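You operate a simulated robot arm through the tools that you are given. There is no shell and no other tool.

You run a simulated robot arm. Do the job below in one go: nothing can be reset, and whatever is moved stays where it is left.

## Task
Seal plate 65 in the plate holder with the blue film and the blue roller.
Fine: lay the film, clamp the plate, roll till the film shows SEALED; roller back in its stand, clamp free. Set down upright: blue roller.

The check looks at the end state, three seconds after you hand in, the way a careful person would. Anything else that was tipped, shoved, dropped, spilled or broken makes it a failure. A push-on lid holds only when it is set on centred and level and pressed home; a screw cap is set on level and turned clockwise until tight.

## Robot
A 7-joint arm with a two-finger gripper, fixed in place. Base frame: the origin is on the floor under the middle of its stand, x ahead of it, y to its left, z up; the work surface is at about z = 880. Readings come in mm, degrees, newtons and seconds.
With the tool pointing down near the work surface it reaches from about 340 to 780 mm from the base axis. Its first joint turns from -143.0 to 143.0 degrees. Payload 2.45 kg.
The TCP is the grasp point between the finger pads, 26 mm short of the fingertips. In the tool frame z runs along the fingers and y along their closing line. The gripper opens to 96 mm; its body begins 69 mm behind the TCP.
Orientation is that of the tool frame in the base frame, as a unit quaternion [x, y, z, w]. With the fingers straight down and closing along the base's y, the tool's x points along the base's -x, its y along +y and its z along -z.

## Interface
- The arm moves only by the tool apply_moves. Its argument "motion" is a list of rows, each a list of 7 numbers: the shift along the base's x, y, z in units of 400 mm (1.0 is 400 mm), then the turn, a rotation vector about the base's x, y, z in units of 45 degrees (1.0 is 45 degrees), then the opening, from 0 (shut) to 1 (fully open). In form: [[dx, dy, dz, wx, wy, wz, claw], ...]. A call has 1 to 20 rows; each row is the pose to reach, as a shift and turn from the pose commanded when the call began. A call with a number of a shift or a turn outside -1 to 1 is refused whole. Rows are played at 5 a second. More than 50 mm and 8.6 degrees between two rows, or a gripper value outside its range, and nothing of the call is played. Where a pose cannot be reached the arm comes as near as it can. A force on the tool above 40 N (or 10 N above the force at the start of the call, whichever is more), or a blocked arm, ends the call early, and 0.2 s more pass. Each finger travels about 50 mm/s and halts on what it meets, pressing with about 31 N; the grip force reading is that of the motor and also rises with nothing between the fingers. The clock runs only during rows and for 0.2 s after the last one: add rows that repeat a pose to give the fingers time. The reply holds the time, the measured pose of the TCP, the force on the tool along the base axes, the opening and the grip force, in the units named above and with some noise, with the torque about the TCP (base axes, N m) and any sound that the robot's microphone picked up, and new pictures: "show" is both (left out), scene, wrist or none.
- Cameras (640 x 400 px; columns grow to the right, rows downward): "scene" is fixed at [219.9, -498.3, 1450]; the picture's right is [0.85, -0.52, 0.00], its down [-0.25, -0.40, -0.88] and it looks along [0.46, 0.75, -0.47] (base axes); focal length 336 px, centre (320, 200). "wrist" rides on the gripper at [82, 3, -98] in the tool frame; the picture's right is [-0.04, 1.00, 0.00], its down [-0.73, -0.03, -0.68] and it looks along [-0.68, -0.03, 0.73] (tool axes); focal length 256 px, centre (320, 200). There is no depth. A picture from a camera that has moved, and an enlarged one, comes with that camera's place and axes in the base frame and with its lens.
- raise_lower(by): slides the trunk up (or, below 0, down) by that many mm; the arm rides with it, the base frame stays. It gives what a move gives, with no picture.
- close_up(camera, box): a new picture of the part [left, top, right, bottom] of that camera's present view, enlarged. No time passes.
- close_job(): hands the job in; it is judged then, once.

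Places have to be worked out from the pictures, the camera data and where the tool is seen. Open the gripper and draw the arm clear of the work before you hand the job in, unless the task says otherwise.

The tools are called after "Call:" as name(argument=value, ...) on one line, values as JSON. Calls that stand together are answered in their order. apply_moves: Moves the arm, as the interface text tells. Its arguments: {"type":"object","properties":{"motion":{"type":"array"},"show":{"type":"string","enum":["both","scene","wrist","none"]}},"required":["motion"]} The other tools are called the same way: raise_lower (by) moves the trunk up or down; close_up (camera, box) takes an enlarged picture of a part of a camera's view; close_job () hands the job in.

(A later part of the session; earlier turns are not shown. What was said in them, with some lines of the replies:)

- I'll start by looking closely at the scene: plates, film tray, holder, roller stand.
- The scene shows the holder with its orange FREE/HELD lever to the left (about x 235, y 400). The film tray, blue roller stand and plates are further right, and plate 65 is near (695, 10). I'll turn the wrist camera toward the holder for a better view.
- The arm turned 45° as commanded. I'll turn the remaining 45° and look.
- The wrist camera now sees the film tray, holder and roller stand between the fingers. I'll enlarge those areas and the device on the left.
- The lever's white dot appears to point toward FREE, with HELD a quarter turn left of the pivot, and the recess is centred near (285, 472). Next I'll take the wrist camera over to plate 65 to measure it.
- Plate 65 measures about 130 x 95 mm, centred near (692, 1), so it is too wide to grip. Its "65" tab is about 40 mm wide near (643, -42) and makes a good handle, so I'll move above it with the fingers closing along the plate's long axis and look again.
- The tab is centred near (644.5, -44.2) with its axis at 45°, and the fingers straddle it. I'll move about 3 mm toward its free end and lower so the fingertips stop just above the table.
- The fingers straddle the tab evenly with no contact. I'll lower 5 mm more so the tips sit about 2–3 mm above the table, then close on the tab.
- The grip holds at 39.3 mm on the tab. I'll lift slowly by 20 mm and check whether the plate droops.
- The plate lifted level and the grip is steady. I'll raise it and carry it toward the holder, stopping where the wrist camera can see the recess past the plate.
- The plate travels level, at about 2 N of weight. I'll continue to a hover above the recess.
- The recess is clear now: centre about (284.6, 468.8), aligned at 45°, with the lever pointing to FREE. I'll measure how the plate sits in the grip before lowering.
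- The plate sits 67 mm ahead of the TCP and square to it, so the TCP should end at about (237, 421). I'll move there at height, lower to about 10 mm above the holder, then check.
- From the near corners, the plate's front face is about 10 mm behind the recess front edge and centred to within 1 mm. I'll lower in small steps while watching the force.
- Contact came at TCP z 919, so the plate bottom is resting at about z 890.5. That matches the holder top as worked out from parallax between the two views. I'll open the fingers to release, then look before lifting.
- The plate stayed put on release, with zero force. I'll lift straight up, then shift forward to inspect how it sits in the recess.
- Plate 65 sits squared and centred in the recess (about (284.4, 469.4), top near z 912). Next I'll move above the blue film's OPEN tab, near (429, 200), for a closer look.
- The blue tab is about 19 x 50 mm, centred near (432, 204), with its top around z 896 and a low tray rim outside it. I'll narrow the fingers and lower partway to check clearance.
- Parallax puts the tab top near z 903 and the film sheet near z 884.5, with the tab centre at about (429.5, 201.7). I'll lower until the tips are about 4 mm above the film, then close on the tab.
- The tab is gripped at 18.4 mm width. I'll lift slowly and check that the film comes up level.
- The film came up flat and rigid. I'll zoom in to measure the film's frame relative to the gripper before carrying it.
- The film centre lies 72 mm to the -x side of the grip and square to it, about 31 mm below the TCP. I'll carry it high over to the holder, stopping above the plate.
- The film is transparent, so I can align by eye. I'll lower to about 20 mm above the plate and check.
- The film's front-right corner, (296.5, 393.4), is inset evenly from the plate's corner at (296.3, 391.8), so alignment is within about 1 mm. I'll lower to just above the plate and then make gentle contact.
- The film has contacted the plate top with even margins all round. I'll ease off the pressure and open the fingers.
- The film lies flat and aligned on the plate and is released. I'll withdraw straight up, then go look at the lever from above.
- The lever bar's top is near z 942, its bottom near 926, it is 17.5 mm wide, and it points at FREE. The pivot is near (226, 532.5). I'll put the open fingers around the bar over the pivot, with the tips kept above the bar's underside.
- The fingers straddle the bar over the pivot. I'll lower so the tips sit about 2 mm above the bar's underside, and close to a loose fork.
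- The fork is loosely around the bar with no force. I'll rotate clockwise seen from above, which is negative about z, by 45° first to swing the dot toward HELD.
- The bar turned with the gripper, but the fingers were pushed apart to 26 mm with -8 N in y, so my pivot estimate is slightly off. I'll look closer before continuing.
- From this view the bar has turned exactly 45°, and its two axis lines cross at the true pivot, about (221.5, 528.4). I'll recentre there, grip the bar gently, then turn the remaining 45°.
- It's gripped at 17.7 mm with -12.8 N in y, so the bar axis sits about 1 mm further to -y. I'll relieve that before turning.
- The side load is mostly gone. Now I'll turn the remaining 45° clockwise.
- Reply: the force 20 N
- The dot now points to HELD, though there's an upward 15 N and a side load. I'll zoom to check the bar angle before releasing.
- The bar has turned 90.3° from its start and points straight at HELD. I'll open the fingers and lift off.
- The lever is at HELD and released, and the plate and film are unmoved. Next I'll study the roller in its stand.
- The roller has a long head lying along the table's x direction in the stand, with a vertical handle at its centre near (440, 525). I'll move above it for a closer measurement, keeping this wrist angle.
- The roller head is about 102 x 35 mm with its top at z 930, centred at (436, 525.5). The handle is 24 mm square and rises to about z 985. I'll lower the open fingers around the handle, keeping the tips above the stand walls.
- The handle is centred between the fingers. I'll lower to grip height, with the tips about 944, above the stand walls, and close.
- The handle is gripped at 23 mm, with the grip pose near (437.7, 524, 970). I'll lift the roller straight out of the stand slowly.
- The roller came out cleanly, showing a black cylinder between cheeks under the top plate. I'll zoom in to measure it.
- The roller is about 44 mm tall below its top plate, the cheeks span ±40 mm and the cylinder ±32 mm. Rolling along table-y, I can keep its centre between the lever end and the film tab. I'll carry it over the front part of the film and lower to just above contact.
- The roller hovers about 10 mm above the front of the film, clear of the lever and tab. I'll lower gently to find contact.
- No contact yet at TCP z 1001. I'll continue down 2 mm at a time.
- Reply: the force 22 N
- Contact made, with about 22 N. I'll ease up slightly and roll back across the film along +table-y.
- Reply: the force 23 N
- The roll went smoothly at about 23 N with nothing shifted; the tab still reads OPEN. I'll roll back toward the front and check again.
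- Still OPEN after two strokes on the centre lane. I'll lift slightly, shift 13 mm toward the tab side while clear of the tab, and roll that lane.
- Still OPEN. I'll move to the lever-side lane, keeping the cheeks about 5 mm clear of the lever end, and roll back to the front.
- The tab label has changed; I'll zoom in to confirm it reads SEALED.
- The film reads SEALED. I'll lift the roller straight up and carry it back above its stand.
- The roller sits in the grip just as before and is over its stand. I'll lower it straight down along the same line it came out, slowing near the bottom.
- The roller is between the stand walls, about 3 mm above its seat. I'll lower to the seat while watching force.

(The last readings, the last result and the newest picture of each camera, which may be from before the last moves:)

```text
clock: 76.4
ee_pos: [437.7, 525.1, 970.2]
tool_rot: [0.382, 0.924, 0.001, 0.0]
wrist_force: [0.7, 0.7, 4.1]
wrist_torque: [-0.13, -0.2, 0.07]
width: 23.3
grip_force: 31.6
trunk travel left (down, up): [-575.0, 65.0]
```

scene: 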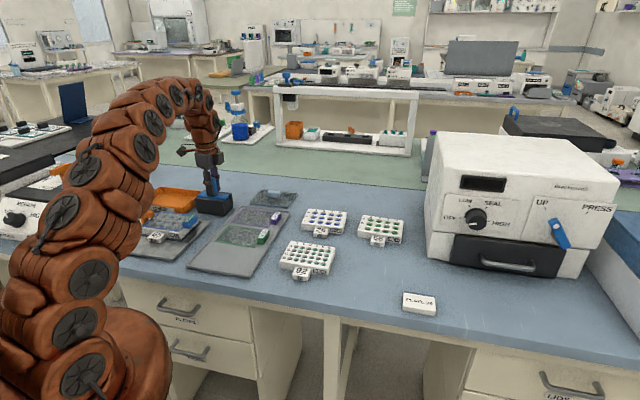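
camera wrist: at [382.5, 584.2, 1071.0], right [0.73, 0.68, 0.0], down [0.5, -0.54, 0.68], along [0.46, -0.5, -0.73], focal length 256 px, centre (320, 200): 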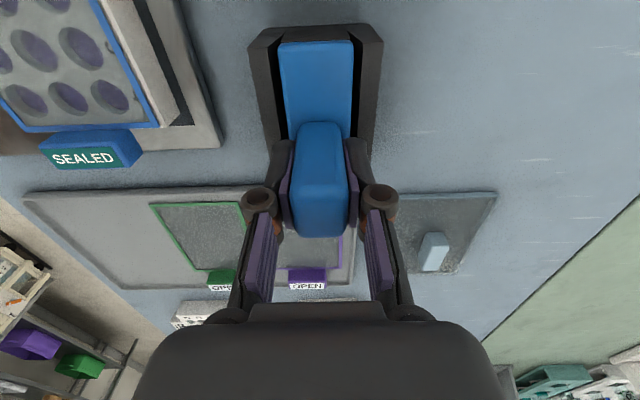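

The roller is touching its seat with a light 4 N. I'll open the fingers and then check how it sits.

Call:
apply_moves(motion=[[0, 0, 0, 0, 0, 0, 0.25], [0, 0, 0, 0, 0, 0, 0.38], [0, 0, 0, 0, 0, 0, 0.5], [0, 0, 0, 0, 0, 0, 0.5]], show="none")

Call:
apply_moves(motion=[[0, 0, 0.03, 0, 0, 0, 0.5], [0, 0, 0.1, 0, 0, 0, 0.5], [0, 0, 0.18, 0, 0, 0, 0.5], [0, 0, 0.26, 0, 0, 0, 0.5], [0, 0, 0.26, 0, 0, 0, 0.5]], show="both")

Call:
close_up(camera="scene", box=[160, 140, 270, 230])

Call:
close_up(camera="wrist", box=[240, 0, 400, 150])

```text
clock: 77.4
ee_pos: [437.6, 524.7, 970.2]
tool_rot: [0.382, 0.924, -0.001, -0.001]
wrist_force: [0.3, 0.5, 0.8]
wrist_torque: [0.01, -0.02, -0.03]
width: 47.8
grip_force: 0.0
trunk travel left (down, up): [-575.0, 65.0]
```

```text
clock: 78.6
ee_pos: [436.9, 523.9, 1074.9]
tool_rot: [0.382, 0.924, -0.001, 0.0]
wrist_force: [0.3, -0.2, 0.1]
wrist_torque: [0.0, -0.02, -0.02]
width: 48.1
grip_force: 0.0
trunk travel left (down, up): [-575.0, 65.0]
camera wrist: at [381.9, 584.5, 1171.9], right [0.73, 0.68, 0.0], down [0.5, -0.54, 0.68], along [0.46, -0.5, -0.73], focal length 256 px, centre (320, 200)
```

scene: 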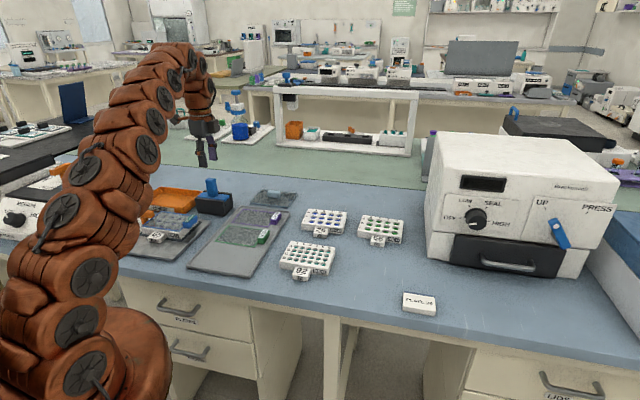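
wrist: 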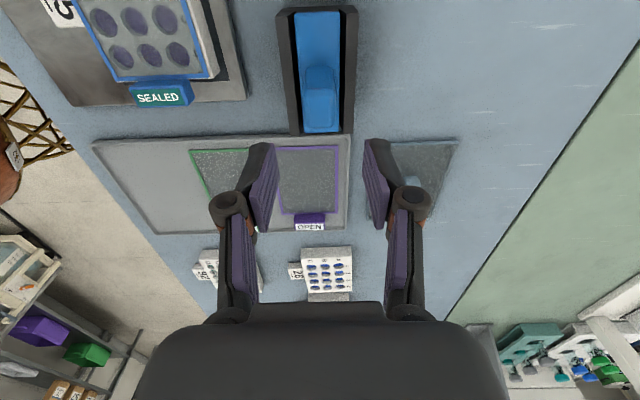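

```text
4.44 times, centred on (215, 185) of scene
camera zoom: at [219.9, -498.3, 1450.0], right [0.85, -0.52, 0.0], down [-0.25, -0.4, -0.88], along [0.46, 0.75, -0.47], focal length 1495 px, centre (787, 267)
```

zoom: 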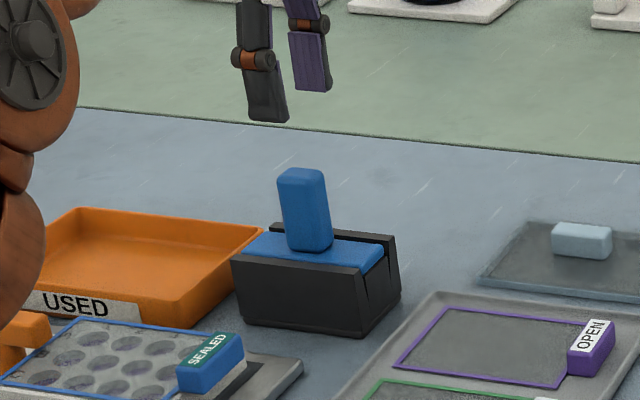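

```text
2.67 times, centred on (320, 75) of wrist
camera zoom: at [381.9, 584.5, 1171.9], right [0.73, 0.68, 0.0], down [0.5, -0.54, 0.68], along [0.46, -0.5, -0.73], focal length 683 px, centre (320, 533)
```

zoom: 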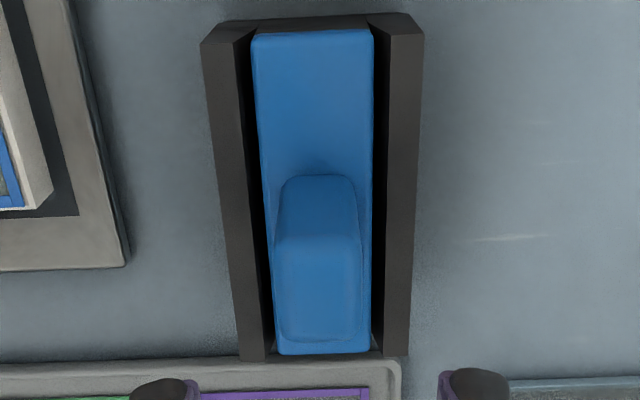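

The roller is upright in its stand as it was at the start. Next I'll return to the lever, approaching above the pivot at the same wrist angle.

Call:
apply_moves(motion=[[-0.05, 0.001, 0, 0, 0, 0, 0.45], [-0.14, 0.003, 0, 0, 0, 0, 0.35], [-0.24, 0.005, 0, 0, 0, 0, 0.33], [-0.34, 0.006, 0, 0, 0, 0, 0.33], [-0.43, 0.007, 0, 0, 0, 0, 0.33], [-0.51, 0.0085, 0, 0, 0, 0, 0.33], [-0.54, 0.0085, -0.05, 0, 0, 0, 0.33], [-0.54, 0.0085, -0.13, 0, 0, 0, 0.33], [-0.54, 0.0085, -0.2, 0, 0, 0, 0.33], [-0.54, 0.0085, -0.2, 0, 0, 0, 0.33]], show="both")

Call:
close_up(camera="wrist", box=[240, 30, 400, 210])

Call:
close_up(camera="scene", box=[80, 150, 240, 260])

```text
clock: 80.8
ee_pos: [221.5, 527.0, 993.1]
tool_rot: [0.383, 0.924, 0.0, 0.0]
wrist_force: [-0.3, 0.2, 1.7]
wrist_torque: [-0.01, 0.02, 0.01]
width: 31.8
grip_force: 0.1
trunk travel left (down, up): [-575.0, 65.0]
camera wrist: at [166.4, 587.3, 1090.3], right [0.74, 0.68, 0.0], down [0.5, -0.54, 0.68], along [0.46, -0.5, -0.73], focal length 256 px, centre (320, 200)
```

scene: 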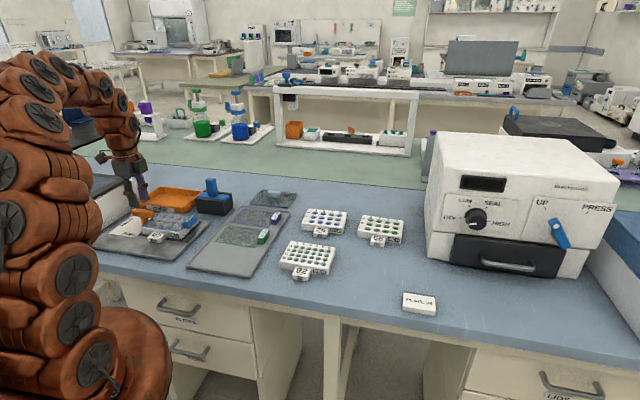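
wrist: 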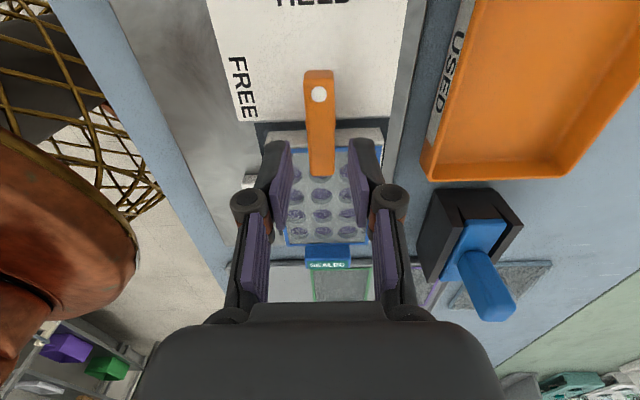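

```text
2.22 times, centred on (320, 120) of wrist
camera zoom: at [166.4, 587.3, 1090.3], right [0.74, 0.68, 0.0], down [0.5, -0.54, 0.68], along [0.46, -0.5, -0.73], focal length 569 px, centre (320, 378)
```

zoom: 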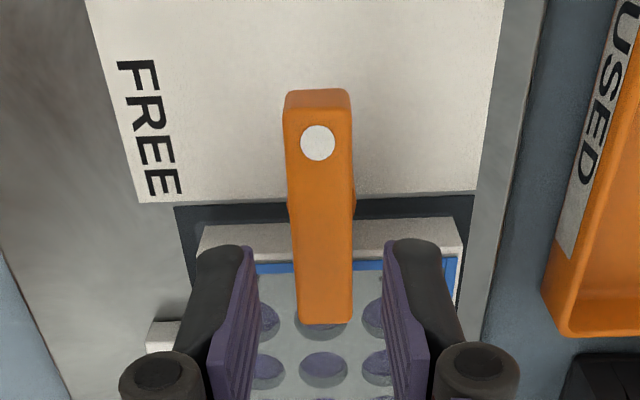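

```text
3.64 times, centred on (160, 205) of scene
camera zoom: at [219.9, -498.3, 1450.0], right [0.85, -0.52, 0.0], down [-0.25, -0.4, -0.88], along [0.46, 0.75, -0.47], focal length 1223 px, centre (902, 182)
```

zoom: 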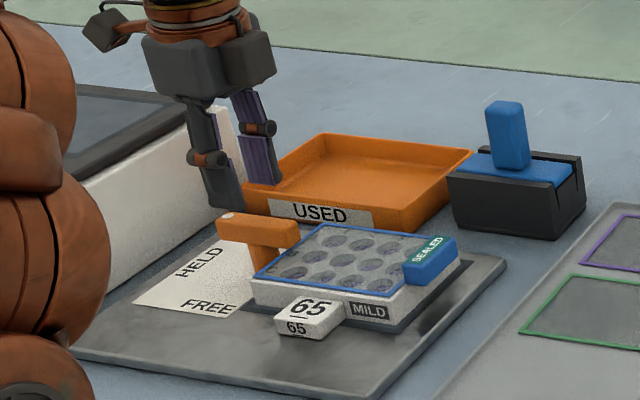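

The bar and its pivot are centred between the fingers, pointing at HELD. I'll lower to the earlier working height and close on the bar.

Call:
apply_moves(motion=[[0, 0.0025, -0.04, 0, 0, 0, 0.33], [0, 0.0025, -0.08, 0, 0, 0, 0.33], [0, 0.0025, -0.098, 0, 0, 0, 0.3], [0, 0.0025, -0.098, 0, 0, 0, 0.22], [0, 0.0025, -0.098, 0, 0, 0, 0.12], [0, 0.0025, -0.098, 0, 0, 0, 0.12]], show="wrist")

```text
clock: 82.2
ee_pos: [221.1, 529.0, 954.6]
tool_rot: [0.382, 0.924, -0.001, 0.0]
wrist_force: [-3.4, -2.1, 1.7]
wrist_torque: [-0.06, 0.09, 0.0]
width: 17.7
grip_force: 41.6
trunk travel left (down, up): [-575.0, 65.0]
camera wrist: at [166.0, 588.1, 1051.3], right [0.73, 0.68, 0.0], down [0.5, -0.54, 0.68], along [0.46, -0.5, -0.73], focal length 256 px, centre (320, 200)
```

wrist: 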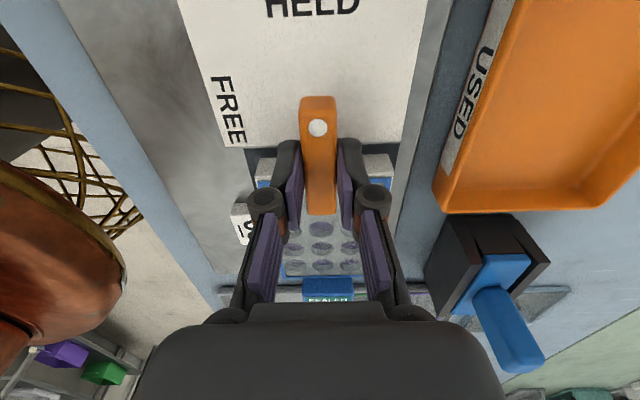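

The bar is gripped with low side load. I'll turn it counter-clockwise, positive about z, by 45° toward FREE.

Call:
apply_moves(motion=[[0, 0, 0, 0, 0, 0.125, 0.12], [0, 0, 0, 0, 0, 0.25, 0.12], [0, 0, 0, 0, 0, 0.375, 0.12], [0, 0, 0, 0, 0, 0.5, 0.12], [0, 0, 0, 0, 0, 0.625, 0.12], [0, 0, 0, 0, 0, 0.75, 0.12], [0, 0, 0, 0, 0, 0.875, 0.12], [0, 0, 0, 0, 0, 1, 0.12], [0, 0, 0, 0, 0, 1, 0.12]], show="none")

```text
clock: 84.2
ee_pos: [223.2, 528.2, 954.3]
tool_rot: [-0.001, 1.0, -0.001, 0.001]
wrist_force: [-9.8, -5.5, -7.0]
wrist_torque: [-0.13, -0.16, 0.01]
width: 17.7
grip_force: 43.3
trunk travel left (down, up): [-575.0, 65.0]
```

The load is moderate. I'll turn the remaining 45°.

Call:
apply_moves(motion=[[0, 0, 0, 0, 0, 0.125, 0.12], [0, 0, 0, 0, 0, 0.25, 0.12], [0, 0, 0, 0, 0, 0.375, 0.12], [0, 0, 0, 0, 0, 0.5, 0.12], [0, 0, 0, 0, 0, 0.625, 0.12], [0, 0, 0, 0, 0, 0.75, 0.12], [0, 0, 0, 0, 0, 0.875, 0.12], [0, 0, 0, 0, 0, 1, 0.12], [0, 0, 0, 0, 0, 1, 0.12]], show="both")

Call:
close_up(camera="wrist", box=[200, 0, 440, 210])

Call:
close_up(camera="scene", box=[80, 150, 240, 260])

```text
clock: 86.2
ee_pos: [222.0, 528.7, 954.9]
tool_rot: [-0.382, 0.924, -0.001, -0.001]
wrist_force: [-6.9, -5.7, -10.5]
wrist_torque: [-0.55, 0.58, -0.02]
width: 17.8
grip_force: 43.2
trunk travel left (down, up): [-575.0, 65.0]
camera wrist: at [161.6, 472.7, 1051.5], right [-0.68, 0.73, 0.0], down [0.54, 0.5, 0.68], along [0.5, 0.46, -0.73], focal length 256 px, centre (320, 200)
```

scene: 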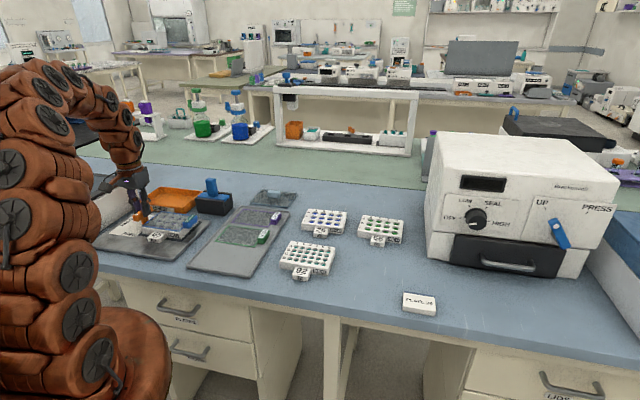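
wrist: 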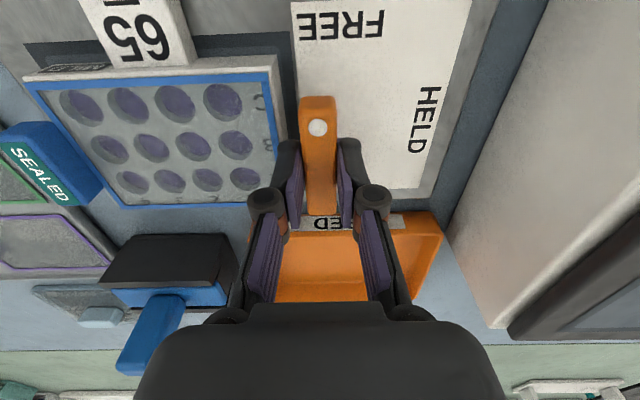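

```text
1.90 times, centred on (320, 105) of wrist
camera zoom: at [161.6, 472.7, 1051.5], right [-0.68, 0.73, 0.0], down [0.54, 0.5, 0.68], along [0.5, 0.46, -0.73], focal length 488 px, centre (320, 381)
```

zoom: 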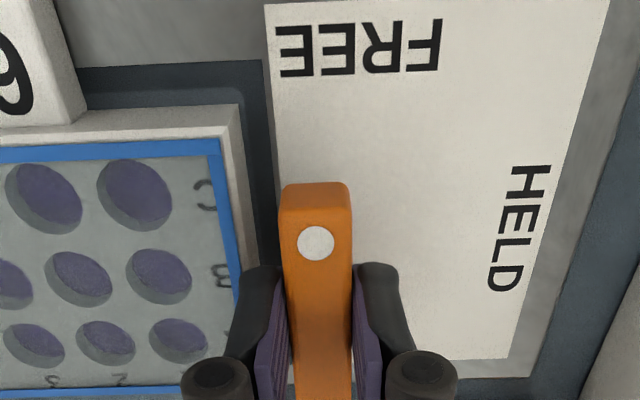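

```text
3.64 times, centred on (160, 205) of scene
camera zoom: at [219.9, -498.3, 1450.0], right [0.85, -0.52, 0.0], down [-0.25, -0.4, -0.88], along [0.46, 0.75, -0.47], focal length 1223 px, centre (902, 182)
```

zoom: 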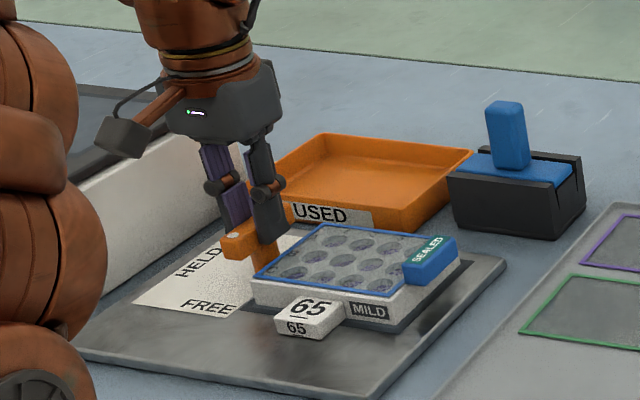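

The dot is back at (203.4, 510), exactly where it was originally, so the lever is at FREE. I'll open the fingers and lift away.

Call:
apply_moves(motion=[[0, 0, 0, 0, 0, 0, 0.2], [0, 0, 0, 0, 0, 0, 0.3], [0, 0, 0, 0, 0, 0, 0.32], [0, 0, 0, 0, 0, 0, 0.32]], show="none")

Call:
apply_moves(motion=[[0, 0, 0.03, 0, 0, 0, 0.32], [0, 0, 0.1, 0, 0, 0, 0.32], [0, 0, 0.2, 0, 0, 0, 0.32], [0, 0, 0.3, 0, 0, 0, 0.32], [0, 0, 0.3, 0, 0, 0, 0.32]], show="both")

Call:
close_up(camera="wrist", box=[120, 0, 440, 200])

Call:
close_up(camera="scene", box=[80, 150, 240, 260])

```text
clock: 87.2
ee_pos: [219.7, 528.1, 954.0]
tool_rot: [-0.384, 0.923, 0.0, 0.0]
wrist_force: [-0.3, 0.2, -0.4]
wrist_torque: [0.01, 0.03, 0.03]
width: 30.6
grip_force: 0.0
trunk travel left (down, up): [-575.0, 65.0]
```

```text
clock: 88.4
ee_pos: [221.6, 530.0, 1076.9]
tool_rot: [-0.383, 0.924, 0.001, 0.0]
wrist_force: [-0.2, -0.6, -0.4]
wrist_torque: [0.04, 0.0, -0.01]
width: 30.7
grip_force: 0.2
trunk travel left (down, up): [-575.0, 65.0]
camera wrist: at [161.7, 473.8, 1172.6], right [-0.68, 0.74, 0.0], down [0.54, 0.5, 0.68], along [0.5, 0.46, -0.73], focal length 256 px, centre (320, 200)
```

scene: 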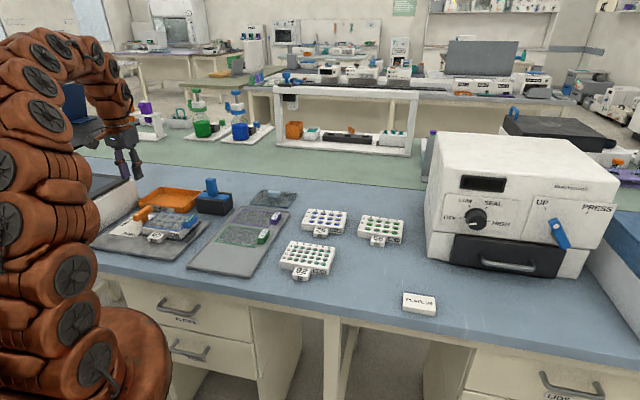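
wrist: 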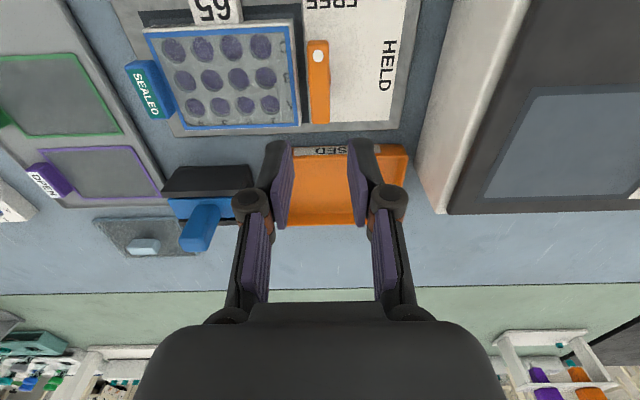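

```text
2.00 times, centred on (280, 100) of wrist
camera zoom: at [161.7, 473.8, 1172.6], right [-0.68, 0.74, 0.0], down [0.54, 0.5, 0.68], along [0.5, 0.46, -0.73], focal length 512 px, centre (400, 400)
```

zoom: 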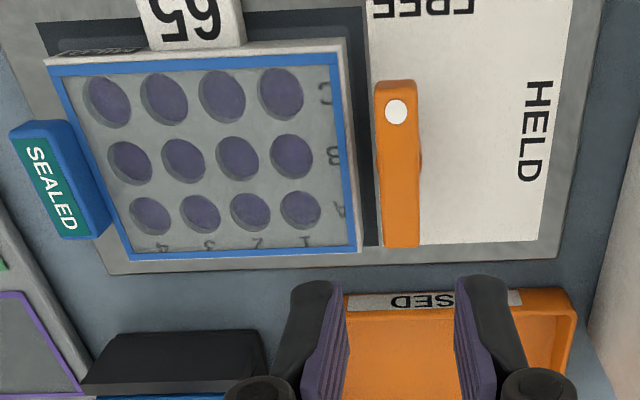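

```text
3.64 times, centred on (160, 205) of scene
camera zoom: at [219.9, -498.3, 1450.0], right [0.85, -0.52, 0.0], down [-0.25, -0.4, -0.88], along [0.46, 0.75, -0.47], focal length 1223 px, centre (902, 182)
```

zoom: 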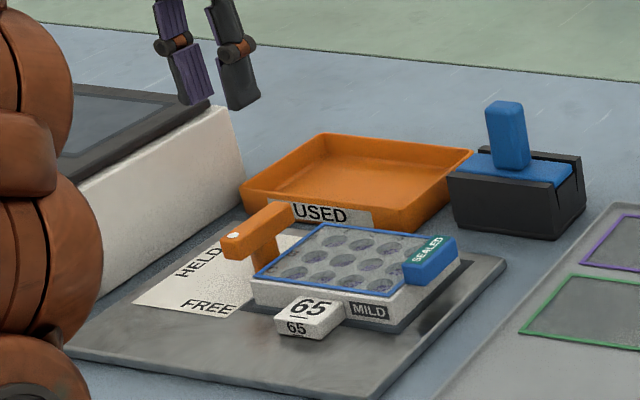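

The film reads SEALED, the lever is at FREE, the roller is upright in its stand, and nothing else has moved. I'll open the gripper fully and draw the arm up and clear of the work.

Call:
apply_moves(motion=[[0, 0, 0.08, 0, 0, 0, 0.5], [0, 0, 0.18, 0, 0, 0, 0.8], [0.01, -0.02, 0.28, 0, 0, 0, 1], [0.04, -0.08, 0.35, 0, 0, 0, 1], [0.08, -0.17, 0.38, 0, 0, 0, 1], [0.13, -0.27, 0.4, 0, 0, 0, 1], [0.18, -0.37, 0.4, 0, 0, 0, 1], [0.23, -0.47, 0.4, 0, 0, 0, 1], [0.28, -0.57, 0.4, 0, 0, 0, 1], [0.33, -0.67, 0.4, 0, 0, 0, 1], [0.38, -0.77, 0.4, 0, 0, 0, 1], [0.43, -0.87, 0.4, 0, 0, 0, 1], [0.43, -0.87, 0.4, 0, 0, 0, 1]], show="both")

Call:
close_up(camera="scene", box=[80, 160, 300, 280])

```text
clock: 91.2
ee_pos: [393.6, 180.0, 1233.5]
tool_rot: [-0.383, 0.924, 0.0, 0.0]
wrist_force: [0.5, 0.0, 0.0]
wrist_torque: [0.01, 0.02, 0.0]
width: 96.1
grip_force: 0.1
trunk travel left (down, up): [-575.0, 65.0]
camera wrist: at [333.6, 123.4, 1331.1], right [-0.68, 0.73, 0.0], down [0.54, 0.5, 0.68], along [0.5, 0.46, -0.73], focal length 256 px, centre (320, 200)
```

scene: 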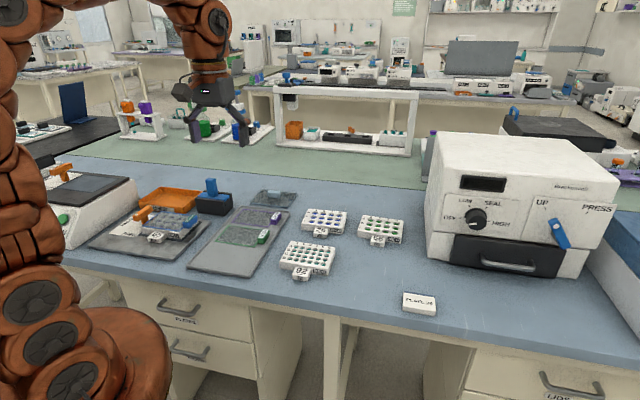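
wrist: 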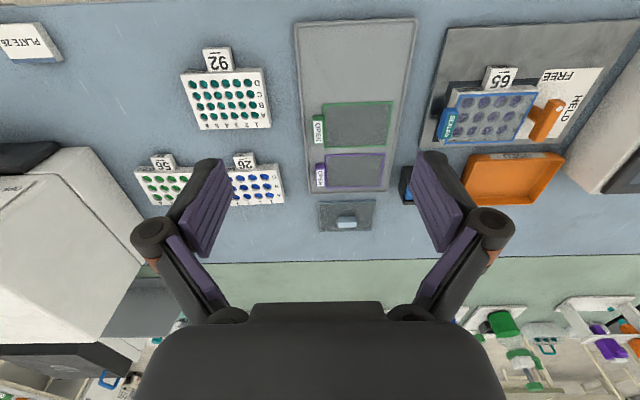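

```text
2.91 times, centred on (190, 220) of scene
camera zoom: at [219.9, -498.3, 1450.0], right [0.85, -0.52, 0.0], down [-0.25, -0.4, -0.88], along [0.46, 0.75, -0.47], focal length 978 px, centre (698, 142)
```

zoom: 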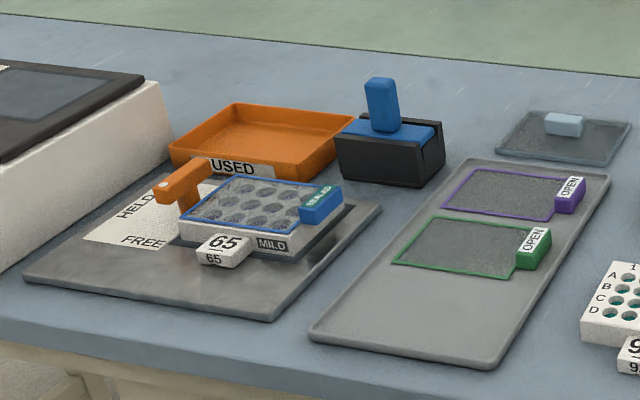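

The end state checks out. Plate 65 is in the holder with the blue film SEALED, the clamp is at FREE, the roller stands upright in its stand, and everything else is undisturbed. The arm is clear with the gripper open, so I'm handing in.

Call:
close_job()

```text
The job is handed in.
```

Plate 65 is in the plate holder with the blue film on it, and the film's tab now reads SEALED. I rolled it with the blue roller at roughly 15–25 N, in four strokes over three lanes.

- **Roller:** it is back upright in its stand, sitting as it did at the start.
- **Clamp:** the lever was turned to HELD for the rolling. It is now back at FREE, in the same position I found it.
- **Everything else:** in the last pictures the other plates, the green and purple films, the tray and the "PLATE 26" card look undisturbed. The gripper is open and the arm is drawn clear.

The job has been handed in, but the reply gave no verdict, so this rests on my own final pictures and readings.
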